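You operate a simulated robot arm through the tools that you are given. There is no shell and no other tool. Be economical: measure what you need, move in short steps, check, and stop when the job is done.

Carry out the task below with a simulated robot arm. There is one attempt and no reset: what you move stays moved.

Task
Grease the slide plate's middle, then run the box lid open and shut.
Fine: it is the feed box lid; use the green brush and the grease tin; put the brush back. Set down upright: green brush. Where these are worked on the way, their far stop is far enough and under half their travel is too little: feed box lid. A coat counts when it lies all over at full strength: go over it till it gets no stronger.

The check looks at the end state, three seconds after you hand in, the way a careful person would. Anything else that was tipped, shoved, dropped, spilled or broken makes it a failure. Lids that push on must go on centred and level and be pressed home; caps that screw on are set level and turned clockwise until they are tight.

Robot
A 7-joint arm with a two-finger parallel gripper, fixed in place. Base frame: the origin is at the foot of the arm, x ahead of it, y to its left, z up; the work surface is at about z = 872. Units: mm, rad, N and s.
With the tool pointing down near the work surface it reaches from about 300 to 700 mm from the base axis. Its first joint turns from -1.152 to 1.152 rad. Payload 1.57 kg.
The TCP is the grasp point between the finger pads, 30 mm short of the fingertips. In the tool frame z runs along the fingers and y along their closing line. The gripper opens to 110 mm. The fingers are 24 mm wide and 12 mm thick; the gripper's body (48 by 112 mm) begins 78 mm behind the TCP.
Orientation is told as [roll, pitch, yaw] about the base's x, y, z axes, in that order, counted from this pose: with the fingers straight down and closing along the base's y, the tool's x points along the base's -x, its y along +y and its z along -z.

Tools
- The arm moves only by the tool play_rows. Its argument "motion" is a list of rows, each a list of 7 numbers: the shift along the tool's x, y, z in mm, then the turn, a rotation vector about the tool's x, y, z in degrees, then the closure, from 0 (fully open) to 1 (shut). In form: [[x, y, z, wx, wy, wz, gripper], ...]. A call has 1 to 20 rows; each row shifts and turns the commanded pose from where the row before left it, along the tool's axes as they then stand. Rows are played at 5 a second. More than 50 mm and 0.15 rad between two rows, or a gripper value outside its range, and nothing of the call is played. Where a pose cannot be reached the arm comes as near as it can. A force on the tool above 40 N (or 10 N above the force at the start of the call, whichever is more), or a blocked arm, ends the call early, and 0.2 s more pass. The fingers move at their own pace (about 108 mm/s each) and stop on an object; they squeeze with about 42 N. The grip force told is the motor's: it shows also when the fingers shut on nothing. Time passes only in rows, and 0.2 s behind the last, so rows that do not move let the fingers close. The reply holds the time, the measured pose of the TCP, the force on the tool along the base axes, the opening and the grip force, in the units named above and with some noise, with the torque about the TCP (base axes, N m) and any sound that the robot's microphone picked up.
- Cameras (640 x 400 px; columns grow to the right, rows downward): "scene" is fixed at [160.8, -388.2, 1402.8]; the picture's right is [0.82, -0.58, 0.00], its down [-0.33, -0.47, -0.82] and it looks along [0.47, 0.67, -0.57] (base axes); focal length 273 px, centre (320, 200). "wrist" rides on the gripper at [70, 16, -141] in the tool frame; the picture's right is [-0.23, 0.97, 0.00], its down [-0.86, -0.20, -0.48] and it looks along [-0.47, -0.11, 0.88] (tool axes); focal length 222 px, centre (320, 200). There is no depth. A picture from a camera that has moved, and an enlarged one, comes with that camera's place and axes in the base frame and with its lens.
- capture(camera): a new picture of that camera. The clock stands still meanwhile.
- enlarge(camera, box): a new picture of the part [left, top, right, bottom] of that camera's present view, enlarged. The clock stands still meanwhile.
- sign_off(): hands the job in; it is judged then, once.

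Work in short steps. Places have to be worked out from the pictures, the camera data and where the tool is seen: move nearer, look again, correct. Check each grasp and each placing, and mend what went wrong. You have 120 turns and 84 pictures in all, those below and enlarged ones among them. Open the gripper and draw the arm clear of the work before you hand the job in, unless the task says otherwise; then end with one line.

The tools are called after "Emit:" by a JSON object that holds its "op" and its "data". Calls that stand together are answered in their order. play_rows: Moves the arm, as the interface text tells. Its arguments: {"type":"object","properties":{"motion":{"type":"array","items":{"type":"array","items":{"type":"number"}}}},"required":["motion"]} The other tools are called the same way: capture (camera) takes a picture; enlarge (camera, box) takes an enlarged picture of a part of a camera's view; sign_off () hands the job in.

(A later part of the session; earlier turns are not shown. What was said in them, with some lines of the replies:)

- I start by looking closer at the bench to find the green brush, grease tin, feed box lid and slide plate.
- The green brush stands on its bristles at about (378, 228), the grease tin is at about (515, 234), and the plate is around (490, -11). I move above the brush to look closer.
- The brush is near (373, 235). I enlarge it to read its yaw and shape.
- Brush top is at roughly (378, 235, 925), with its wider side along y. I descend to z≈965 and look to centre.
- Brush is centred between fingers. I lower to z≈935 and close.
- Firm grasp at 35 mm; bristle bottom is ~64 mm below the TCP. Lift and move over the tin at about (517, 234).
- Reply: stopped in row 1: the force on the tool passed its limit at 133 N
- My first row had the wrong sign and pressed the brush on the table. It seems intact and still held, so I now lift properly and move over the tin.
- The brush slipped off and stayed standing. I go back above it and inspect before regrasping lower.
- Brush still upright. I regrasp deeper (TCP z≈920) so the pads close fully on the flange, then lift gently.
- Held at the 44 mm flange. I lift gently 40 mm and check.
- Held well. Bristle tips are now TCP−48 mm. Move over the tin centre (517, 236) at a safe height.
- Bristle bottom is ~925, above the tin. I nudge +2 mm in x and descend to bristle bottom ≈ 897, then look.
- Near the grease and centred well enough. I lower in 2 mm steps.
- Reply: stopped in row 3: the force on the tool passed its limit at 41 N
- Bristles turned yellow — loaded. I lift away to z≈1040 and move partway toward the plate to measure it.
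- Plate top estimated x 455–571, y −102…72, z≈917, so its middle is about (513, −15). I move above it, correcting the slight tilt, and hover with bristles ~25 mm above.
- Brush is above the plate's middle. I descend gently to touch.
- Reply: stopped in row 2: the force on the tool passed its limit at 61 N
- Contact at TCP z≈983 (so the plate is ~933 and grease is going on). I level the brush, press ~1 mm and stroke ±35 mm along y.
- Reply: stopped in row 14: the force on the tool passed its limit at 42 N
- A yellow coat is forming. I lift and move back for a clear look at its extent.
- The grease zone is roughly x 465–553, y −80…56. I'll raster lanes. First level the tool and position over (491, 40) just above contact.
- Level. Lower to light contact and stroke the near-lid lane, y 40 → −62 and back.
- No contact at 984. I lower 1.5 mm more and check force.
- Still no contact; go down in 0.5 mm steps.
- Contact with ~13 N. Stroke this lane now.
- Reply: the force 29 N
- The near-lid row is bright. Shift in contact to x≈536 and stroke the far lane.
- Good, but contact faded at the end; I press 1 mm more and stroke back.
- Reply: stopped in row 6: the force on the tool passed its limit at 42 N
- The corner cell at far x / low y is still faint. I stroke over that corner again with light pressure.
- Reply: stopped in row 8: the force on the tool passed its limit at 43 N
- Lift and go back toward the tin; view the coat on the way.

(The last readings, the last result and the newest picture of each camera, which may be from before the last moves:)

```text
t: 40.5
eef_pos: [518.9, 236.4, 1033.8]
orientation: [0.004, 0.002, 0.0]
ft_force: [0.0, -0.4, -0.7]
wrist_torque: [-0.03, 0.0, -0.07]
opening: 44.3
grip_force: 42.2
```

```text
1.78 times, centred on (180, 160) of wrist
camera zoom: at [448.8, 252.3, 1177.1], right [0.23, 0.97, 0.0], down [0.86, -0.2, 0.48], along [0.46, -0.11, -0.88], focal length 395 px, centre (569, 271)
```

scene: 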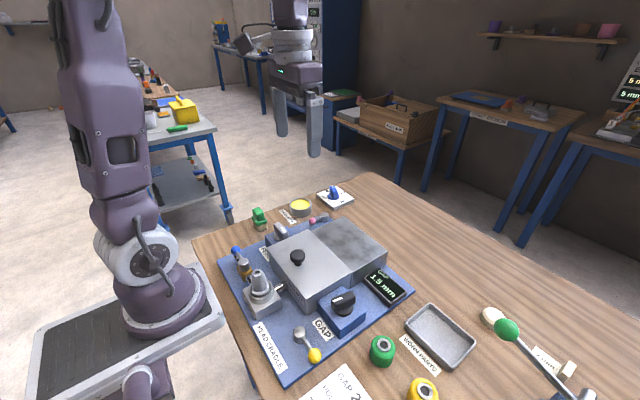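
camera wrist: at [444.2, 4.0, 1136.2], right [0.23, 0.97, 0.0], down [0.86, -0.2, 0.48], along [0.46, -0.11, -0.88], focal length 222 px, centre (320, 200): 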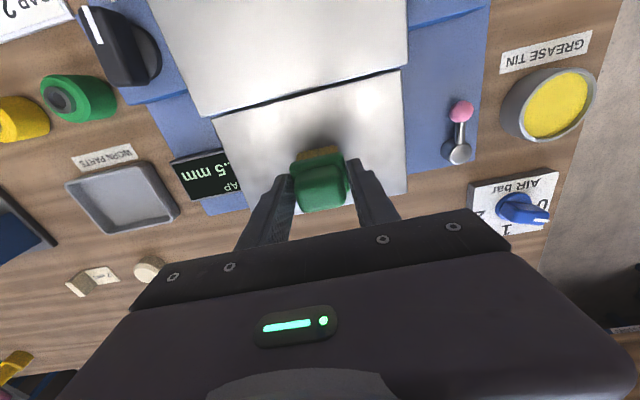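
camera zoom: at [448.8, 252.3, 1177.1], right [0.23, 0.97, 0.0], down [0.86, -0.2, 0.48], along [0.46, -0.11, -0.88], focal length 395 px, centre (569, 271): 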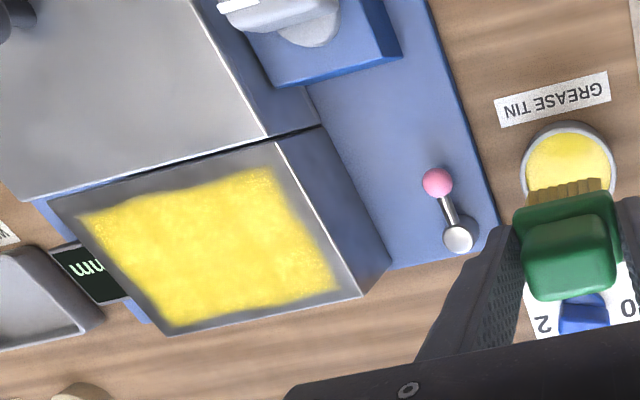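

Looks nearly uniform. I reload and go over everything once more to ensure full strength.

Emit:
{"op": "play_rows", "data": {"motion": [[-1, 0, 28, 0.2, -0.1, 0, 1], [0, 0, 28, 0, 0, 0, 1], [0, 0, 26, 0, 0, 0, 1], [0, 0, 3, 0, 0, 0, 1], [0, 0, 2, 0, 0, 0, 1], [0, 0, 1, 0, 0, 0, 1], [0, 0, 1, 0, 0, 0, 1], [0, 0, 1, 0, 0, 0, 1], [0, 0, 0, 0, 0, 0, 1]]}}

Emit:
{"op": "enlarge", "data": {"camera": "scene", "box": [268, 175, 332, 215]}}

```text
t: 42.5
eef_pos: [522.3, 235.6, 947.0]
orientation: [0.001, 0.0, -0.001]
ft_force: [0.9, 0.2, -0.8]
wrist_torque: [0.01, 0.01, -0.04]
opening: 44.3
grip_force: 41.8
```

```text
10.00 times, centred on (300, 195) of scene
camera zoom: at [160.9, -388.1, 1402.8], right [0.82, -0.58, 0.0], down [-0.33, -0.47, -0.82], along [0.47, 0.67, -0.57], focal length 2729 px, centre (520, 250)
```

zoom: 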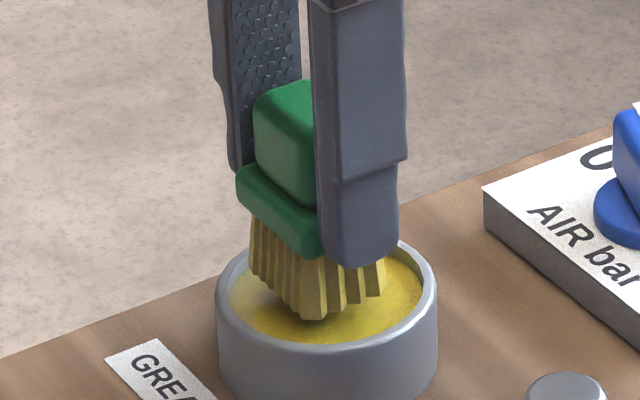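

Still slightly above the grease; continue in 0.8 mm steps.

Emit:
{"op": "play_rows", "data": {"motion": [[0, 0, 0.8, 0, 0, 0, 1], [0, 0, 0.8, 0, 0, 0, 1], [0, 0, 0.8, 0, 0, 0, 1], [0, 0, 0.8, 0, 0, 0, 1], [0, 0, 0.8, 0, 0, 0, 1], [0, 0, 0, 0, 0, 0, 1]]}}

```text
t: 43.9
eef_pos: [523.4, 236.0, 942.6]
orientation: [0.001, 0.0, 0.0]
ft_force: [0.7, -1.2, -1.1]
wrist_torque: [0.0, 0.02, 0.0]
opening: 44.2
grip_force: 42.1
```

Emit:
{"op": "play_rows", "data": {"motion": [[1, 0, 0.8, 0, 0, 0, 1], [0, 0, 0.8, 0, 0, 0, 1], [0, 0, 0.8, 0, 0, 0, 1], [0, 0, 0.8, 0, 0, 0, 1], [0, 0, 0.8, 0, 0, 0, 1], [0, 0, 0, 0, 0, 0, 1]]}}

Emit:
{"op": "enlarge", "data": {"camera": "scene", "box": [268, 175, 332, 215]}}

```text
t: 45.3
eef_pos: [521.6, 236.7, 939.2]
orientation: [0.001, 0.0, 0.0]
ft_force: [-0.5, -0.5, -1.3]
wrist_torque: [-0.03, -0.02, -0.02]
opening: 44.2
grip_force: 41.8
```

```text
10.00 times, centred on (300, 195) of scene
camera zoom: at [160.9, -388.2, 1402.8], right [0.82, -0.58, 0.0], down [-0.33, -0.47, -0.82], along [0.47, 0.67, -0.57], focal length 2729 px, centre (520, 250)
```

zoom: 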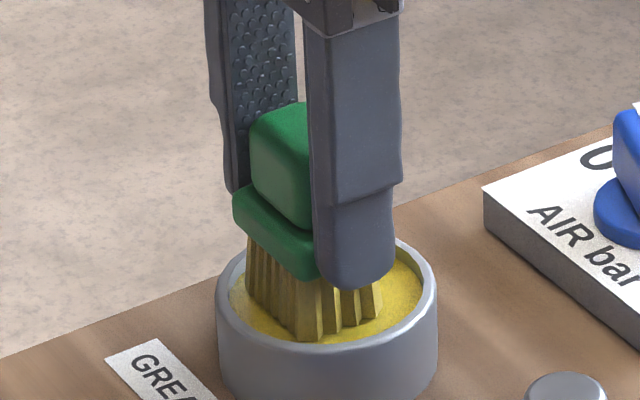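

Bristles sit a bit close to the front rim; shift +3 x, +2 y and continue lowering.

Emit:
{"op": "play_rows", "data": {"motion": [[-3, 2, 0, 0, 0, 0, 1], [0, 0, 0.8, 0, 0, 0, 1], [0, 0, 0.8, 0, 0, 0, 1], [0, 0, 0.8, 0, 0, 0, 1], [0, 0, 0, 0, 0, 0, 1]]}}

Emit:
{"op": "enlarge", "data": {"camera": "scene", "box": [268, 175, 332, 215]}}

```text
t: 46.5
eef_pos: [524.3, 239.2, 939.4]
orientation: [0.003, -0.004, 0.003]
ft_force: [-4.1, 1.6, 31.2]
wrist_torque: [-0.13, 0.2, 0.01]
opening: 43.8
grip_force: 42.0
```

```text
10.00 times, centred on (300, 195) of scene
camera zoom: at [160.2, -388.3, 1402.8], right [0.82, -0.58, 0.0], down [-0.33, -0.47, -0.82], along [0.47, 0.67, -0.57], focal length 2729 px, centre (520, 250)
```

zoom: 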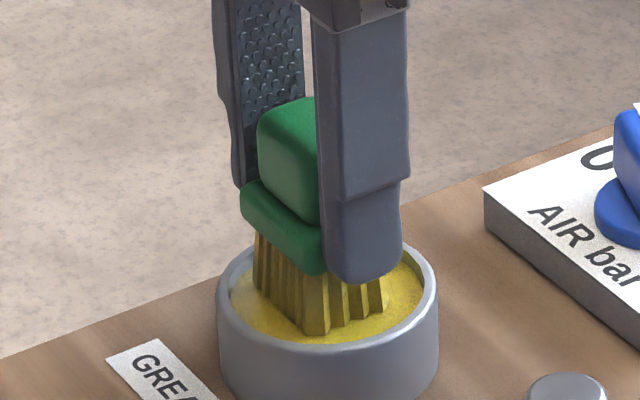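

Loaded (31 N contact). Lift and go to the near-lid lane start again.

Emit:
{"op": "play_rows", "data": {"motion": [[0, 0, -15, 0, 0, 0, 1], [0, 0, -28, 0, 0, 0, 1], [0, 0, -28, 0, 0, 0, 1], [0, 0, -28, 0, 0, 0, 1], [8, -45, 0, 0, 0, 0, 1], [8, -45, 0, 0, 0, 0, 1], [8, -45, 0, 0, 0, 0, 1], [8, -45, 0, 0, 0, 0, 1], [0, -19, 0, 0, 0, 0, 1], [0, 0, 25, 0, 0, 0, 1], [0, 0, 24, 0, 0, 0, 1], [0, 0, 0, 0, 0, 0, 1]]}}

```text
t: 49.1
eef_pos: [492.9, 38.3, 985.1]
orientation: [0.0, 0.0, 0.0]
ft_force: [-0.1, 0.7, -1.6]
wrist_torque: [0.0, 0.0, 0.01]
opening: 44.4
grip_force: 42.5
```

Lower in small steps to contact.

Emit:
{"op": "play_rows", "data": {"motion": [[0, 0, 1.5, 0, 0, 0, 1], [0, 0, 1, 0, 0, 0, 1], [0, 0, 0.7, 0, 0, 0, 1], [0, 0, 0.7, 0, 0, 0, 1], [0, 0, 0.5, 0, 0, 0, 1], [0, 0, 0, 0, 0, 0, 1]]}}

```text
t: 50.5
eef_pos: [492.8, 37.5, 981.9]
orientation: [0.0, -0.001, -0.002]
ft_force: [-1.0, 0.0, -1.6]
wrist_torque: [0.02, 0.03, 0.0]
opening: 43.9
grip_force: 42.0
```

Emit:
{"op": "play_rows", "data": {"motion": [[0, 0, 0.6, 0, 0, 0, 1], [0, 0, 0.6, 0, 0, 0, 1], [0, 0, 0.6, 0, 0, 0, 1], [0, 0, 0, 0, 0, 0, 1]]}}

```text
t: 51.5
eef_pos: [491.5, 38.8, 981.5]
orientation: [-0.002, -0.001, -0.001]
ft_force: [0.7, 1.4, 2.4]
wrist_torque: [0.02, -0.11, 0.0]
opening: 44.2
grip_force: 41.5
```

Just touching. Add 0.8 mm and run the near lane down and back.

Emit:
{"op": "play_rows", "data": {"motion": [[0, 0, 0.6, 0, 0, 0, 1], [0, -12, 0.2, 0, 0, 0, 1], [0, -12, 0, 0, 0, 0, 1], [0, -12, 0, 0, 0, 0, 1], [0, -12, 0, 0, 0, 0, 1], [0, -12, 0, 0, 0, 0, 1], [0, -12, 0, 0, 0, 0, 1], [0, -12, 0, 0, 0, 0, 1], [0, -12, 0, 0, 0, 0, 1], [0, -5, 0, 0, 0, 0, 1], [-11, 0, 0, 0, 0, 0, 1], [-11, 0, 0, 0, 0, 0, 1], [-11, 0, 0, 0, 0, 0, 1], [-11, 0, 0, 0, 0, 0, 1]]}}

Emit:
{"op": "enlarge", "data": {"camera": "scene", "box": [308, 205, 404, 280]}}

```text
t: 52.4
eef_pos: [492.5, 15.4, 981.4]
orientation: [0.002, -0.006, 0.003]
ft_force: [-2.9, 1.0, 8.3]
wrist_torque: [-0.18, 0.23, -0.01]
opening: 44.1
grip_force: 42.2
stopped in row 4: the force on the tool passed its limit at 41 N (the readings are from after the stop); the commanded pose is now the measured one
```

```text
5.33 times, centred on (356, 242) of scene
camera zoom: at [160.6, -388.2, 1402.8], right [0.82, -0.58, 0.0], down [-0.33, -0.47, -0.82], along [0.47, 0.67, -0.57], focal length 1456 px, centre (128, -27)
```

zoom: 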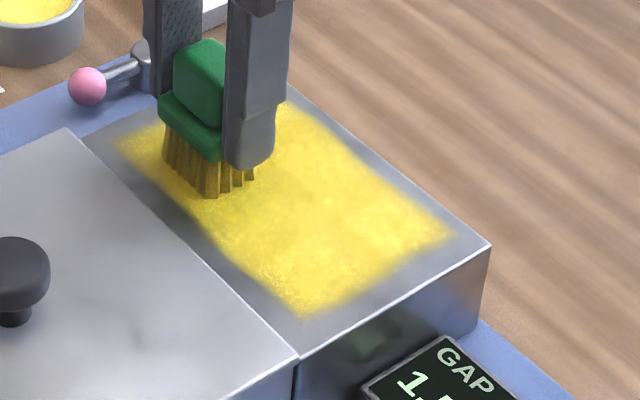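

Continue with the present (lighter) height, correcting the small tilt.

Emit:
{"op": "play_rows", "data": {"motion": [[0, -6, 0, 0.1, 0.3, 0, 1], [0, -12, 0, 0, 0, 0, 1], [0, -12, 0, 0, 0, 0, 1], [0, -12, 0, 0, 0, 0, 1], [0, -12, 0, 0, 0, 0, 1], [0, -12, 0, 0, 0, 0, 1], [0, -12, 0, 0, 0, 0, 1], [-11, 0, 0, 0, 0, 0, 1], [-11, 0, 0, 0, 0, 0, 1], [-11, 0, 0, 0, 0, 0, 1], [-11, 0, 0, 0, 0, 0, 1], [0, 0, 0, 0, 0, 0, 1]]}}

Emit:
{"op": "enlarge", "data": {"camera": "scene", "box": [308, 205, 404, 280]}}

```text
t: 54.1
eef_pos: [498.0, -62.5, 981.0]
orientation: [0.0, 0.001, 0.002]
ft_force: [-0.8, -0.2, 9.7]
wrist_torque: [0.01, -0.14, 0.01]
opening: 43.9
grip_force: 42.3
stopped in row 8: the force on the tool passed its limit at 42 N (the readings are from after the stop); the commanded pose is now the measured one
```

```text
5.33 times, centred on (356, 242) of scene
camera zoom: at [160.7, -388.1, 1402.8], right [0.82, -0.58, 0.0], down [-0.33, -0.47, -0.82], along [0.47, 0.67, -0.57], focal length 1456 px, centre (128, -27)
```

zoom: 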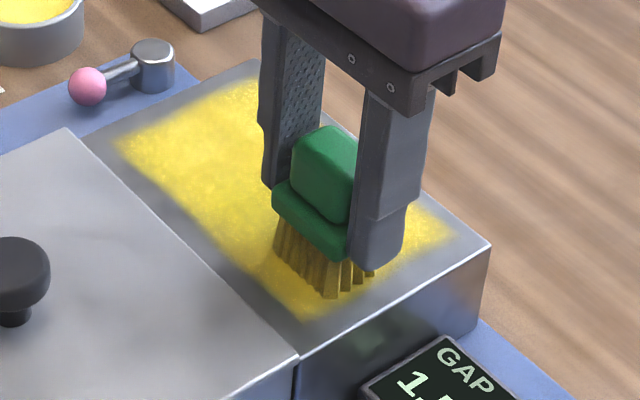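

Now the far lane, from (498, −62) over to x≈536 and up along y.

Emit:
{"op": "play_rows", "data": {"motion": [[-9, 0, -0.3, 0, 0, 0, 1], [-10, 0, 0, 0, 0, 0, 1], [-10, 0, 0, 0, 0, 0, 1], [-9, 0, 0, 0, 0, 0, 1], [0, 11, 0, 0, 0, 0, 1], [0, 11, 0, 0, 0, 0, 1], [0, 11, 0, 0, 0, 0, 1], [0, 11, 0, 0, 0, 0, 1], [0, 11, 0, 0, 0, 0, 1], [0, 11, 0, 0, 0, 0, 1], [0, 11, 0, 0, 0, 0, 1], [0, 11, 0, 0, 0, 0, 1], [0, 11, 0, 0, 0, 0, 1], [0, 0, 0, 0, 0, 0, 1]]}}

Emit:
{"op": "enlarge", "data": {"camera": "scene", "box": [308, 205, 404, 280]}}

```text
t: 57.1
eef_pos: [536.3, 35.8, 982.2]
orientation: [0.001, 0.002, 0.003]
ft_force: [-1.0, -1.3, 4.3]
wrist_torque: [-0.06, -0.09, -0.02]
opening: 44.1
grip_force: 42.6
```

```text
5.33 times, centred on (356, 242) of scene
camera zoom: at [160.8, -388.2, 1402.8], right [0.82, -0.58, 0.0], down [-0.33, -0.47, -0.82], along [0.47, 0.67, -0.57], focal length 1456 px, centre (128, -27)
```

zoom: 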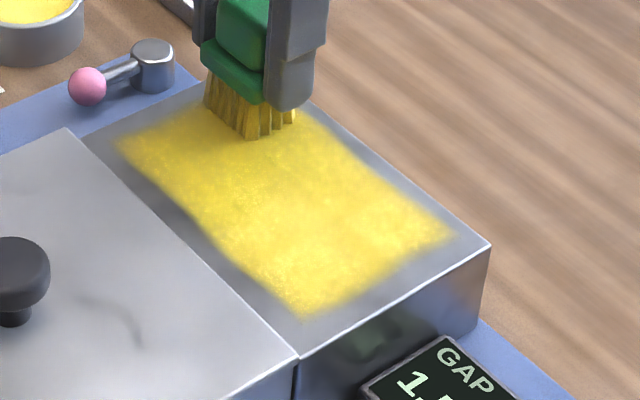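

Uniform. One middle-lane pass for good measure, then lift and look.

Emit:
{"op": "play_rows", "data": {"motion": [[11, 0, 0, 0, 0, 0, 1], [11, 0, 0, 0, 0, 0, 1], [0, -11, 0, 0, 0, 0, 1], [0, -11, 0, 0, 0, 0, 1], [0, -11, 0, 0, 0, 0, 1], [0, -11, 0, 0, 0, 0, 1], [0, -11, 0, 0, 0, 0, 1], [0, -11, 0, 0, 0, 0, 1], [0, -11, 0, 0, 0, 0, 1], [0, -11, 0, 0, 0, 0, 1], [0, -10, 0, 0, 0, 0, 1], [0, 0, -25, 0, 0, 0, 1], [0, 0, -30, 0, 0, 0, 1]]}}

```text
t: 59.9
eef_pos: [513.2, -63.3, 1036.1]
orientation: [0.001, 0.002, 0.003]
ft_force: [0.1, -0.2, -1.2]
wrist_torque: [0.03, 0.03, 0.0]
opening: 44.0
grip_force: 42.2
```

Now carry the brush back above its home at (380, 238), and view the coat.

Emit:
{"op": "play_rows", "data": {"motion": [[0, 45, 0, 0, 0, -0.15, 1], [0, 45, 0, 0, 0, 0, 1], [0, 45, 0, 0, 0, 0, 1], [0, 45, 0, 0, 0, 0, 1], [0, 45, 0, 0, 0, 0, 1], [0, 45, 0, 0, 0, 0, 1], [0, 30, 0, 0, 0, 0, 1], [44, 0, 0, 0, 0, 0, 1], [45, 0, 0, 0, 0, 0, 1], [44, 0, 0, 0, 0, 0, 1], [0, 0, 0, 0, 0, 0, 1]]}}

Emit:
{"op": "enlarge", "data": {"camera": "scene", "box": [308, 205, 404, 280]}}

Emit:
{"op": "enlarge", "data": {"camera": "scene", "box": [220, 150, 332, 240]}}

```text
t: 62.3
eef_pos: [376.9, 238.2, 1043.3]
orientation: [0.0, 0.001, 0.004]
ft_force: [1.1, -0.9, -1.3]
wrist_torque: [0.01, 0.04, 0.01]
opening: 44.2
grip_force: 42.3
```

```text
5.33 times, centred on (356, 242) of scene
camera zoom: at [160.8, -388.2, 1402.8], right [0.82, -0.58, 0.0], down [-0.33, -0.47, -0.82], along [0.47, 0.67, -0.57], focal length 1456 px, centre (128, -27)
```

zoom: 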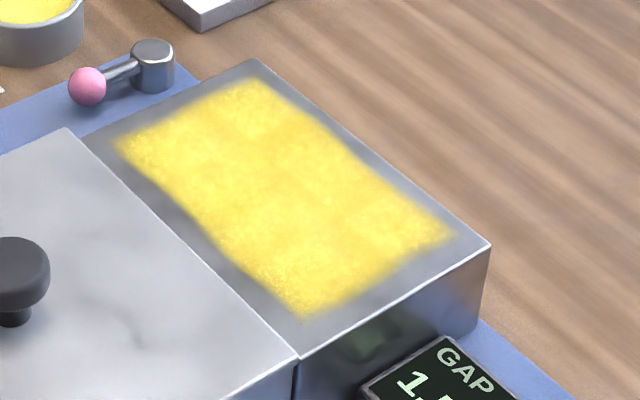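

```text
4.44 times, centred on (276, 195) of scene
camera zoom: at [160.8, -388.2, 1402.8], right [0.82, -0.58, 0.0], down [-0.33, -0.47, -0.82], along [0.47, 0.67, -0.57], focal length 1213 px, centre (516, 222)
```

zoom: 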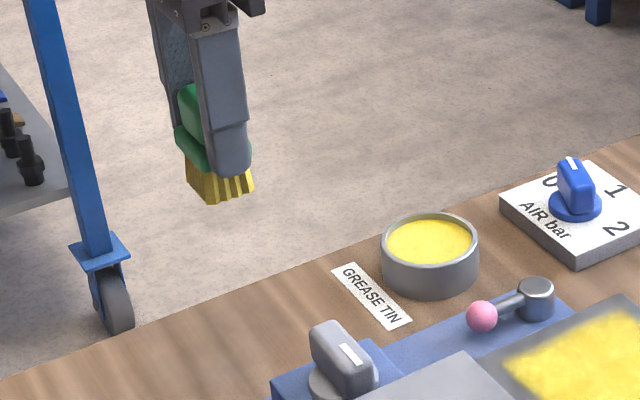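

Coat is unchanged from before the second pass, so it's full. Now lower the brush to its place.

Emit:
{"op": "play_rows", "data": {"motion": [[-2, 0, 30, 0, 0, -0.15, 1], [0, 0, 30, 0, 0, 0, 1], [0, 0, 30, 0, 0, 0, 1], [0, 0, 18, 0, 0, 0, 1], [0, 0, 7, 0, 0, 0, 1], [0, 0, 3, 0, 0, 0, 1], [0, 0, 0, 0, 0, 0, 1]]}}

Emit:
{"op": "enlarge", "data": {"camera": "scene", "box": [232, 185, 296, 235]}}

```text
t: 63.9
eef_pos: [379.8, 237.5, 918.6]
orientation: [0.0, 0.001, 0.008]
ft_force: [0.2, 0.2, -1.2]
wrist_torque: [0.03, 0.0, 0.01]
opening: 44.1
grip_force: 42.0
```

```text
8.00 times, centred on (264, 210) of scene
camera zoom: at [160.9, -388.1, 1402.8], right [0.82, -0.58, 0.0], down [-0.33, -0.47, -0.82], along [0.47, 0.67, -0.57], focal length 2183 px, centre (768, 120)
```

zoom: 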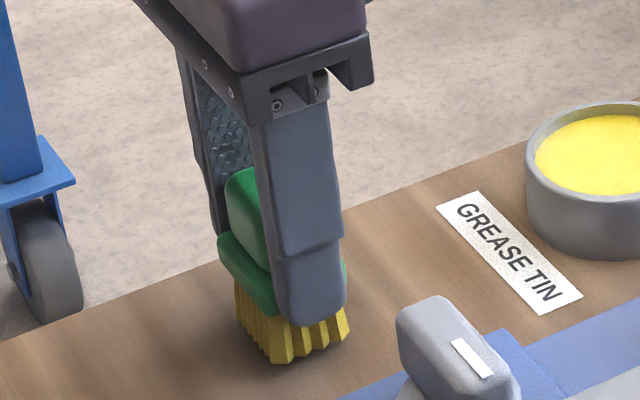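

Bristles seem a few mm above the table; continue slowly.

Emit:
{"op": "play_rows", "data": {"motion": [[0, 0, 0.8, 0, 0, 0, 1], [0, 0, 0.8, 0, 0, 0, 1], [0, 0, 0.8, 0, 0, 0, 1], [0, 0, 0.8, 0, 0, 0, 1], [0, 0, 0, 0, 0, 0, 1]]}}

```text
t: 65.1
eef_pos: [381.5, 237.6, 916.0]
orientation: [-0.001, 0.002, 0.006]
ft_force: [0.2, 0.8, -1.2]
wrist_torque: [0.0, -0.02, 0.01]
opening: 44.3
grip_force: 42.6
```

Emit:
{"op": "play_rows", "data": {"motion": [[0, 0, 0.7, 0, 0, 0, 1], [0, 0, 0.7, 0, 0, 0, 1], [0, 0, 0.7, 0, 0, 0, 1], [0, 0, 0, 0, 0, 0, 1]]}}

```text
t: 66.1
eef_pos: [381.9, 236.7, 914.4]
orientation: [0.002, -0.001, 0.007]
ft_force: [-4.2, 0.7, 26.9]
wrist_torque: [-0.16, -0.01, 0.0]
opening: 44.4
grip_force: 42.2
```

Contact with the table. Release slowly, then rise clear.

Emit:
{"op": "play_rows", "data": {"motion": [[0, 0, -0.8, 0, 0, 0, 1], [0, 0, 0, 0, 0, 0, 0.45], [0, 0, 0, 0, 0, 0, 0.3], [0, 0, 0, 0, 0, 0, 0.3], [0, 0, -20, 0, 0, 0, 0.3], [0, 0, -40, 0, 0, 0, 0.3], [0, 0, -40, 0, 0, 0, 0.3], [0, 0, 0, 0, 0, 0, 0.3]]}}

Emit:
{"op": "capture", "data": {"camera": "wrist"}}

Emit:
{"op": "enlarge", "data": {"camera": "scene", "box": [232, 185, 296, 235]}}

```text
t: 67.9
eef_pos: [382.4, 239.1, 1015.7]
orientation: [-0.001, 0.004, 0.008]
ft_force: [-0.5, -0.1, -0.8]
wrist_torque: [0.0, 0.02, -0.01]
opening: 77.1
grip_force: 0.0
```

```text
34 pictures are left
camera wrist: at [312.5, 253.4, 1159.1], right [0.22, 0.98, 0.0], down [0.86, -0.19, 0.48], along [0.46, -0.11, -0.88], focal length 222 px, centre (320, 200)
```

wrist: 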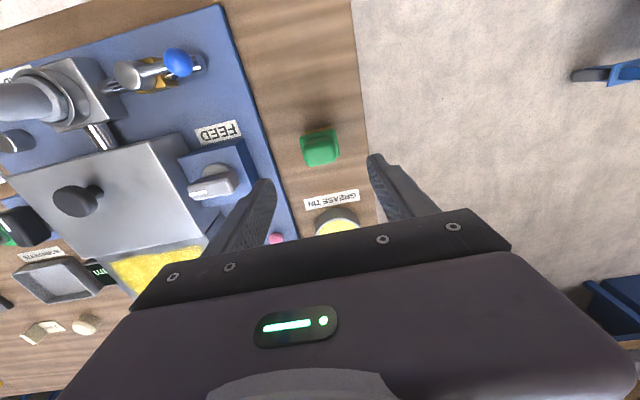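

```text
8.00 times, centred on (264, 210) of scene
camera zoom: at [160.8, -388.2, 1402.8], right [0.82, -0.58, 0.0], down [-0.33, -0.47, -0.82], along [0.47, 0.67, -0.57], focal length 2183 px, centre (768, 120)
```

zoom: 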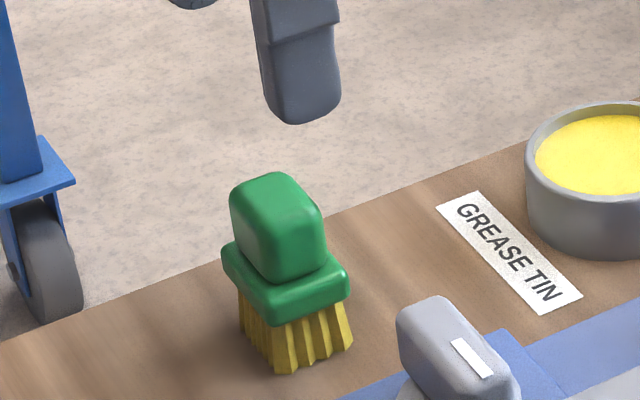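

Brush stands upright at home. Next the lid: knob estimated at (364, −14), top z≈962. Move above it and look.

Emit:
{"op": "play_rows", "data": {"motion": [[0, 0, -30, 0, 0, 0.46, 0.3], [2, -43, 0, 0, 0, 0, 0.4], [3, -43, 0, 0, 0, 0, 0.4], [3, -42, 0, 0, 0, 0, 0.4], [3, -42, 0, 0, 0, 0, 0.4], [4, -42, 0, 0, 0, 0, 0.4], [3, -41, 0, 0, 0, 0, 0.4], [0, 0, 0, 0, 0, 0, 0.4]]}}

Emit:
{"op": "capture", "data": {"camera": "wrist"}}

Emit:
{"op": "enlarge", "data": {"camera": "scene", "box": [240, 190, 400, 310]}}

```text
t: 69.7
eef_pos: [364.3, -17.1, 1047.1]
orientation: [0.0, 0.003, -0.002]
ft_force: [0.2, 0.1, -1.0]
wrist_torque: [0.01, 0.0, 0.01]
opening: 65.9
grip_force: 0.1
```

```text
32 pictures are left
camera wrist: at [293.5, -0.5, 1189.0], right [0.23, 0.97, 0.0], down [0.86, -0.2, 0.48], along [0.46, -0.11, -0.88], focal length 222 px, centre (320, 200)
```

wrist: 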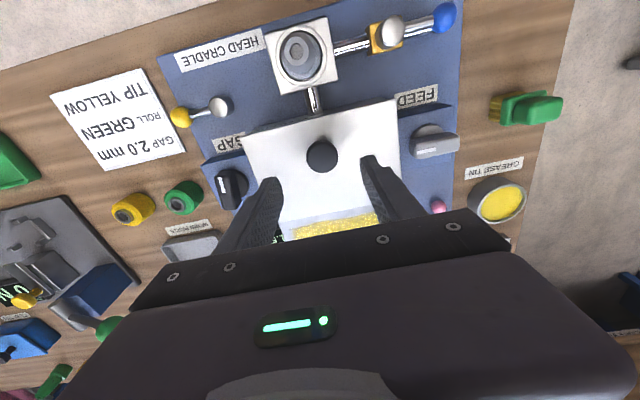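

```text
3.33 times, centred on (320, 250) of scene
camera zoom: at [160.8, -388.2, 1402.8], right [0.82, -0.58, 0.0], down [-0.33, -0.47, -0.82], along [0.47, 0.67, -0.57], focal length 910 px, centre (320, 33)
```

zoom: 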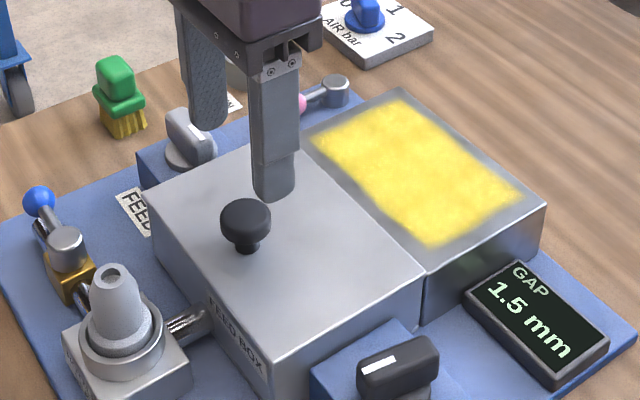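

Knob is centred under the gripper. Descend to z≈973 and close on it.

Emit:
{"op": "play_rows", "data": {"motion": [[1, 0.5, 25, 0, 0, 0, 0.4], [0, 0, 25, 0, 0, 0, 0.4], [0, 0, 15, 0, 0, 0, 0.4], [0, 0, 8, 0, 0, 0, 0.4], [0, 0, 0, 0, 0, 0, 0.4]]}}

Emit:
{"op": "enlarge", "data": {"camera": "scene", "box": [264, 210, 344, 270]}}

```text
t: 70.9
eef_pos: [364.9, -15.5, 972.5]
orientation: [0.0, 0.003, -0.004]
ft_force: [0.5, 0.1, -0.1]
wrist_torque: [-0.05, -0.02, 0.02]
opening: 66.1
grip_force: 0.0
```

```text
6.67 times, centred on (304, 240) of scene
camera zoom: at [160.8, -388.2, 1402.8], right [0.82, -0.58, 0.0], down [-0.33, -0.47, -0.82], along [0.47, 0.67, -0.57], focal length 1820 px, centre (427, -67)
```

zoom: 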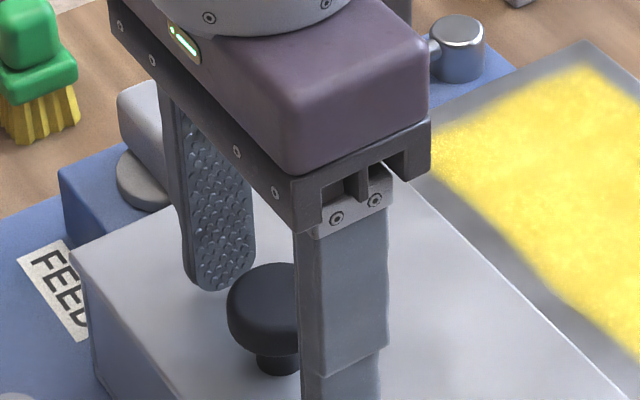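

Fingers straddle the knob. Close.

Emit:
{"op": "play_rows", "data": {"motion": [[0, 0, 0, 0, 0, 0, 0.6], [0, 0, 0, 0, 0, 0, 0.8], [0, 0, 0, 0, 0, 0, 0.8], [0, 0, 0, 0, 0, 0, 0.8]]}}

Emit:
{"op": "enlarge", "data": {"camera": "scene", "box": [264, 210, 344, 270]}}

```text
t: 71.9
eef_pos: [364.4, -13.9, 971.4]
orientation: [0.001, 0.002, 0.0]
ft_force: [0.5, 9.2, -4.2]
wrist_torque: [0.17, -0.02, 0.02]
opening: 33.2
grip_force: 41.3
```

```text
6.67 times, centred on (304, 240) of scene
camera zoom: at [160.9, -387.9, 1402.9], right [0.82, -0.58, 0.0], down [-0.33, -0.47, -0.82], along [0.47, 0.67, -0.57], focal length 1820 px, centre (427, -67)
```

zoom: 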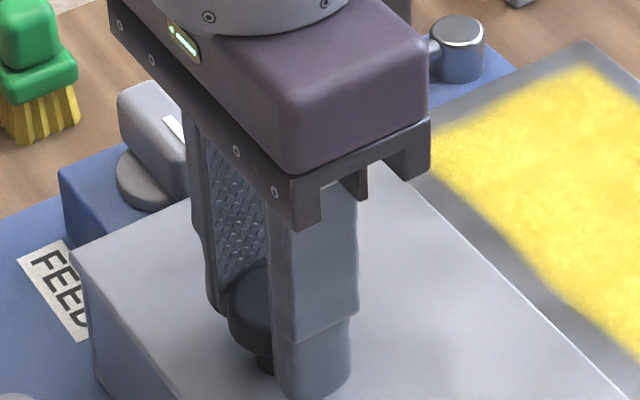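

Knob held (33 mm). Slide +x gently to see whether the lid moves over the plate.

Emit:
{"op": "play_rows", "data": {"motion": [[0, 1.5, 0, 0, 0, 0, 0.8], [-4, 0, 0, 0, 0, 0, 0.8], [-6, 0, 0, 0, 0, 0, 0.8], [-8, 0, 0, 0, 0, 0, 0.8], [-8, 0, 0, 0, 0, 0, 0.8], [0, 0, 0, 0, 0, 0, 0.8]]}}

Emit:
{"op": "enlarge", "data": {"camera": "scene", "box": [240, 190, 400, 310]}}

```text
t: 73.3
eef_pos: [388.7, -15.0, 971.4]
orientation: [-0.001, -0.001, -0.001]
ft_force: [1.2, -15.1, 36.6]
wrist_torque: [-0.27, -0.18, -0.02]
opening: 33.2
grip_force: 41.4
```

```text
3.33 times, centred on (320, 250) of scene
camera zoom: at [160.4, -388.5, 1402.8], right [0.82, -0.58, 0.0], down [-0.33, -0.47, -0.82], along [0.47, 0.67, -0.57], focal length 910 px, centre (320, 33)
```

zoom: 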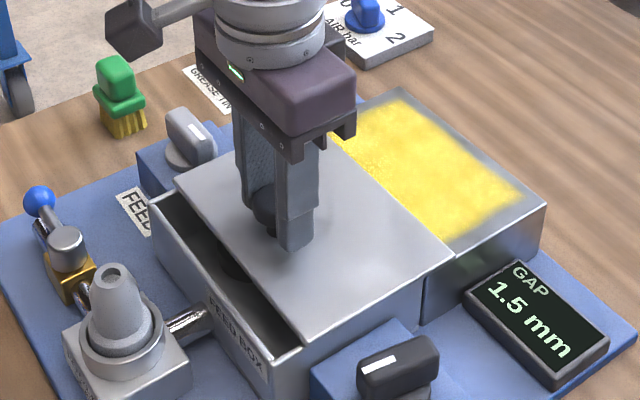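

The lid slides along +x. I relieve the side and vertical load a bit and continue toward the far stop.

Emit:
{"op": "play_rows", "data": {"motion": [[0, -1.2, -1.2, 0, 0, 0, 0.8], [-8, 0, 0, 0, 0, 0, 0.8], [-8, 0, 0, 0, 0, 0, 0.8], [-8, 0, 0, 0, 0, 0, 0.8], [-8, 0, 0, 0, 0, 0, 0.8], [0, 0, 0, 0, 0, 0, 0.8]]}}

```text
t: 74.7
eef_pos: [421.7, -13.9, 971.5]
orientation: [0.002, 0.003, -0.001]
ft_force: [-1.0, 9.4, -32.0]
wrist_torque: [0.15, 0.44, 0.02]
opening: 33.1
grip_force: 41.0
```

Emit:
{"op": "play_rows", "data": {"motion": [[0, 0.5, 0.6, 0, 0, 0, 0.8], [-8, 0, 0, 0, 0, 0, 0.8], [-8, 0, 0, 0, 0, 0, 0.8], [-8, 0, 0, 0, 0, 0, 0.8], [0, 0, 0, 0, 0, 0, 0.8]]}}

Emit:
{"op": "enlarge", "data": {"camera": "scene", "box": [240, 190, 400, 310]}}

```text
t: 75.9
eef_pos: [444.7, -14.6, 970.3]
orientation: [0.001, -0.002, -0.003]
ft_force: [1.1, -10.2, 35.5]
wrist_torque: [-0.25, -0.29, 0.0]
opening: 33.1
grip_force: 41.8
```

```text
3.33 times, centred on (320, 250) of scene
camera zoom: at [160.3, -388.4, 1402.8], right [0.82, -0.58, 0.0], down [-0.33, -0.47, -0.82], along [0.47, 0.67, -0.57], focal length 910 px, centre (320, 33)
```

zoom: 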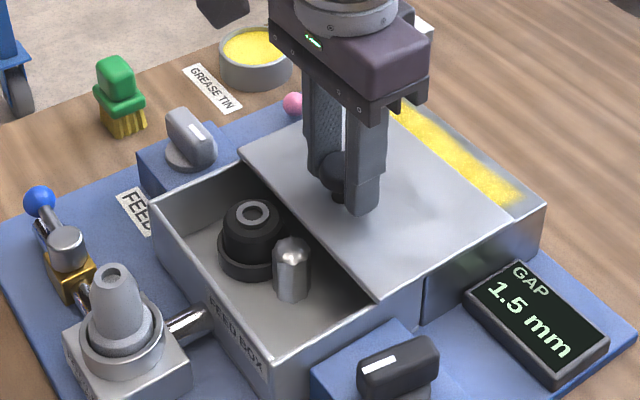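

80 mm open. Continue in small rows until the stop.

Emit:
{"op": "play_rows", "data": {"motion": [[0, -0.3, -0.6, 0, 0, 0, 0.8], [-7, 0, 0, 0, 0, 0, 0.8], [-7, 0, 0, 0, 0, 0, 0.8], [-7, 0, 0, 0, 0, 0, 0.8], [0, 0, 0, 0, 0, 0, 0.8]]}}

```text
t: 77.1
eef_pos: [465.3, -15.8, 970.8]
orientation: [-0.001, 0.003, -0.001]
ft_force: [-1.5, -7.3, 9.7]
wrist_torque: [-0.1, 0.52, 0.08]
opening: 33.4
grip_force: 41.4
```

Emit:
{"op": "play_rows", "data": {"motion": [[-5, 0, 0, 0, 0, 0, 0.8], [-5, 0, 0, 0, 0, 0, 0.8], [-5, 0, 0, 0, 0, 0, 0.8], [0, 0, 0, 0, 0, 0, 0.8]]}}

Emit:
{"op": "enlarge", "data": {"camera": "scene", "box": [240, 190, 400, 310]}}

```text
t: 78.1
eef_pos: [479.0, -14.7, 969.9]
orientation: [0.0, 0.007, -0.003]
ft_force: [0.1, -11.6, -31.2]
wrist_torque: [-0.13, -0.13, -0.07]
opening: 33.0
grip_force: 41.2
```

```text
3.33 times, centred on (320, 250) of scene
camera zoom: at [161.3, -388.5, 1402.7], right [0.82, -0.58, 0.0], down [-0.33, -0.47, -0.82], along [0.47, 0.67, -0.57], focal length 910 px, centre (320, 33)
```

zoom: 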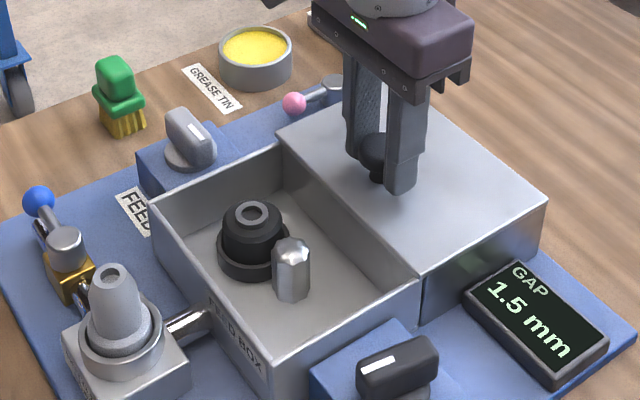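

Lid is over the plate entirely. Nudge a little more to feel the stop.

Emit:
{"op": "play_rows", "data": {"motion": [[-2, 0.3, 0.4, 0, 0, 0, 0.8], [-2, 0, 0, 0, 0, 0, 0.8], [0, 0, 0, 0, 0, 0, 0.8]]}}

```text
t: 78.9
eef_pos: [483.7, -16.1, 971.1]
orientation: [0.002, 0.008, -0.003]
ft_force: [-20.2, -10.4, -7.7]
wrist_torque: [-0.12, 0.76, -0.07]
opening: 33.2
grip_force: 41.3
```

Resisting at 20 N: the far stop. Now slide back shut.

Emit:
{"op": "play_rows", "data": {"motion": [[5, 0.3, 0, 0, -0.2, 0, 0.8], [8, 0, 0, 0, 0, 0, 0.8], [8, 0, 0, 0, 0, 0, 0.8], [8, 0, 0, 0, 0, 0, 0.8], [8, 0, 0, 0, 0, 0, 0.8], [0, 0, 0, 0, 0, 0, 0.8]]}}

```text
t: 80.3
eef_pos: [447.5, -15.0, 972.2]
orientation: [0.0, 0.0, -0.002]
ft_force: [0.1, -9.0, -33.7]
wrist_torque: [-0.09, -0.08, -0.01]
opening: 33.1
grip_force: 41.7
```

Emit:
{"op": "play_rows", "data": {"motion": [[8, -0.5, 0.6, 0, 0, 0, 0.8], [8, 0, 0, 0, 0, 0, 0.8], [8, 0, 0, 0, 0, 0, 0.8], [8, 0, 0, 0, 0, 0, 0.8], [0, 0, 0, 0, 0, 0, 0.8]]}}

```text
t: 81.5
eef_pos: [417.6, -15.1, 971.0]
orientation: [0.0, -0.007, -0.002]
ft_force: [0.8, -2.9, 35.9]
wrist_torque: [-0.06, -0.24, 0.02]
opening: 33.4
grip_force: 41.1
```

Emit:
{"op": "play_rows", "data": {"motion": [[8, 0, -0.5, 0, 0, 0, 0.8], [8, 0, 0, 0, 0, 0, 0.8], [8, 0, 0, 0, 0, 0, 0.8], [8, 0, 0, 0, 0, 0, 0.8], [8, 0, 0, 0, 0, 0, 0.8], [0, 0, 0, 0, 0, 0, 0.8]]}}

```text
t: 82.9
eef_pos: [373.5, -14.5, 972.0]
orientation: [-0.001, 0.003, -0.002]
ft_force: [-0.1, -0.1, -34.9]
wrist_torque: [0.03, 0.29, -0.02]
opening: 33.4
grip_force: 41.2
```

Close to shut. Small steps until the closed stop resists.

Emit:
{"op": "play_rows", "data": {"motion": [[3, 0, 0.5, 0, 0, 0, 0.8], [3, 0, 0, 0, 0, 0, 0.8], [2, 0, 0, 0, 0, 0, 0.8], [2, 0, 0, 0, 0, 0, 0.8], [2, 0, 0, 0, 0, 0, 0.8], [0, 0, 0, 0, 0, 0, 0.8]]}}

Emit:
{"op": "enlarge", "data": {"camera": "scene", "box": [240, 190, 400, 310]}}

```text
t: 84.3
eef_pos: [364.0, -15.0, 972.3]
orientation: [0.001, -0.001, -0.002]
ft_force: [7.1, -2.1, -29.8]
wrist_torque: [-0.07, -0.16, 0.02]
opening: 33.2
grip_force: 40.7
```

```text
3.33 times, centred on (320, 250) of scene
camera zoom: at [161.4, -388.2, 1402.7], right [0.82, -0.58, 0.0], down [-0.33, -0.47, -0.82], along [0.47, 0.67, -0.57], focal length 910 px, centre (320, 33)
```

zoom: 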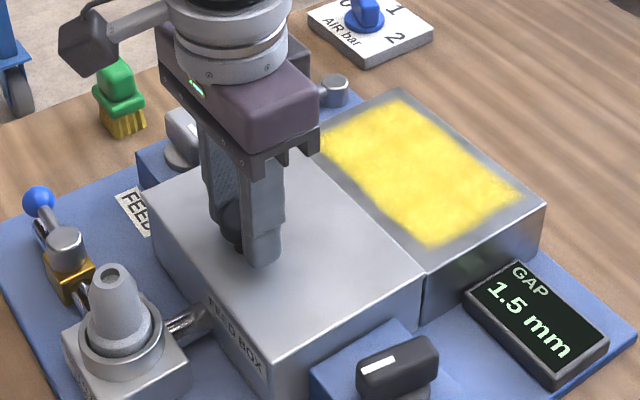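

Shut against its stop (7 N). One last nudge, relieve, release and rise.

Emit:
{"op": "play_rows", "data": {"motion": [[1, 0, 0.5, 0, 0, 0, 0.8], [0, 0, 0, 0, 0, 0, 0.8], [-1, 0, 0, 0, 0, 0, 0.8], [0, 0, 0, 0, 0, 0, 0.6], [0, 0, 0, 0, 0, 0, 0.4], [0, 0, 0, 0, 0, 0, 0.4], [0, 0, -20, 0, 0, 0, 0.4], [0, 0, -40, 0, 0, 0, 0.4], [0, 0, -45, 0, 0, 0, 0.2], [0, 0, -45, 0, 0, 0, 0], [0, 0, -45, 0, 0, 0, 0], [0, 0, 0, 0, 0, 0, 0]]}}

Emit:
{"op": "enlarge", "data": {"camera": "scene", "box": [230, 175, 410, 315]}}

Emit:
{"op": "capture", "data": {"camera": "wrist"}}

```text
t: 86.9
eef_pos: [359.9, -16.6, 1165.4]
orientation: [0.0, -0.002, -0.002]
ft_force: [-0.6, -0.9, 0.0]
wrist_torque: [-0.04, 0.03, -0.02]
opening: 110.0
grip_force: 0.0
```

```text
2.86 times, centred on (320, 245) of scene
camera zoom: at [160.8, -388.2, 1402.8], right [0.82, -0.58, 0.0], down [-0.33, -0.47, -0.82], along [0.47, 0.67, -0.57], focal length 780 px, centre (320, 71)
```

zoom: 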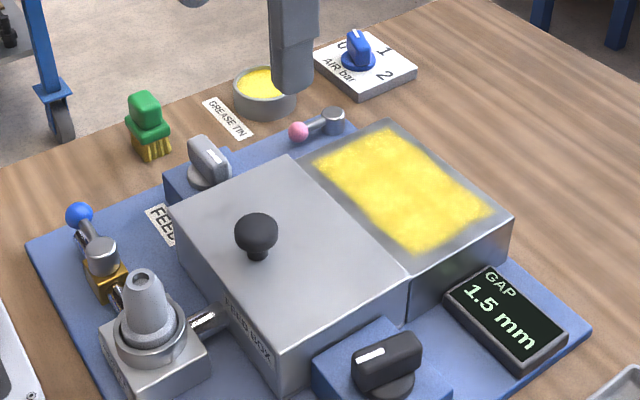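

```text
23 pictures are left
camera wrist: at [291.0, -0.5, 1306.5], right [0.23, 0.97, 0.0], down [0.85, -0.2, 0.48], along [0.47, -0.11, -0.88], focal length 222 px, centre (320, 200)
```

wrist: 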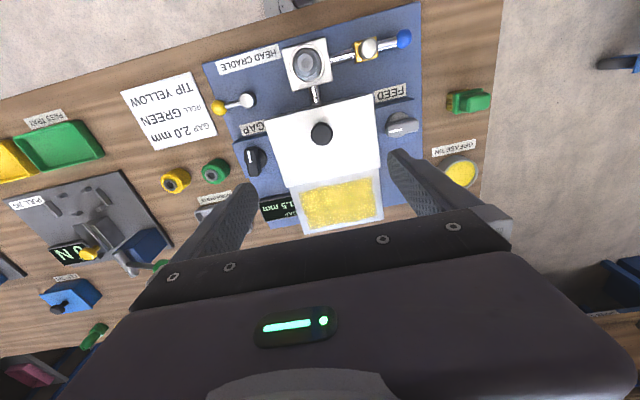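

Check the lid's closed edge and coat close up.

Emit:
{"op": "enlarge", "data": {"camera": "scene", "box": [256, 210, 352, 320]}}

Emit:
{"op": "enlarge", "data": {"camera": "wrist", "box": [240, 80, 400, 240]}}

```text
3.64 times, centred on (304, 265) of scene
camera zoom: at [160.8, -388.2, 1402.8], right [0.82, -0.58, 0.0], down [-0.33, -0.47, -0.82], along [0.47, 0.67, -0.57], focal length 992 px, centre (378, -36)
```

zoom: 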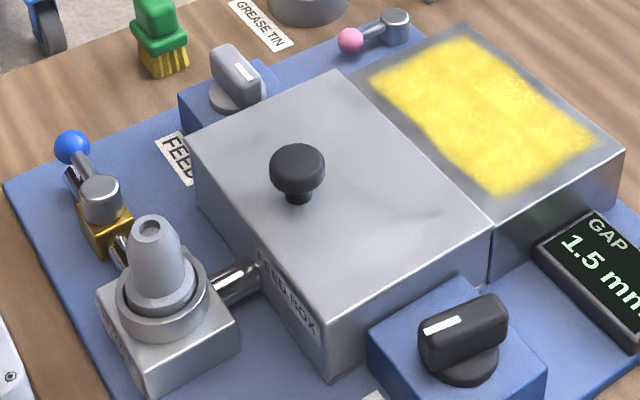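

```text
2.50 times, centred on (320, 160) of wrist
camera zoom: at [291.0, -0.5, 1306.5], right [0.23, 0.97, 0.0], down [0.85, -0.2, 0.48], along [0.47, -0.11, -0.88], focal length 555 px, centre (320, 300)
```

zoom: 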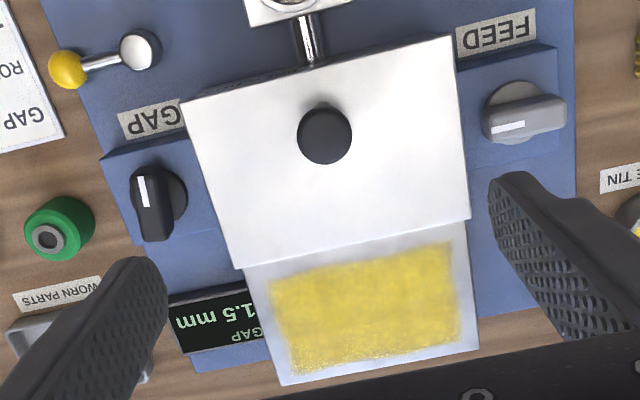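

All is in place: coat full, lid shut, brush upright, arm clear. Handing in.

Emit:
{"op": "sign_off", "data": {}}

```text
The job is handed in.
```

The job is handed in: the middle of the slide plate is greased with an even coat that a second pass made no stronger. The feed box lid was run open to its far stop and shut again, and the green brush is back upright within about 3 mm of its spot. Early on, one wrong-signed row pressed the brush onto the table at 133 N and it then slipped from the grip; it stayed standing and looked undamaged.
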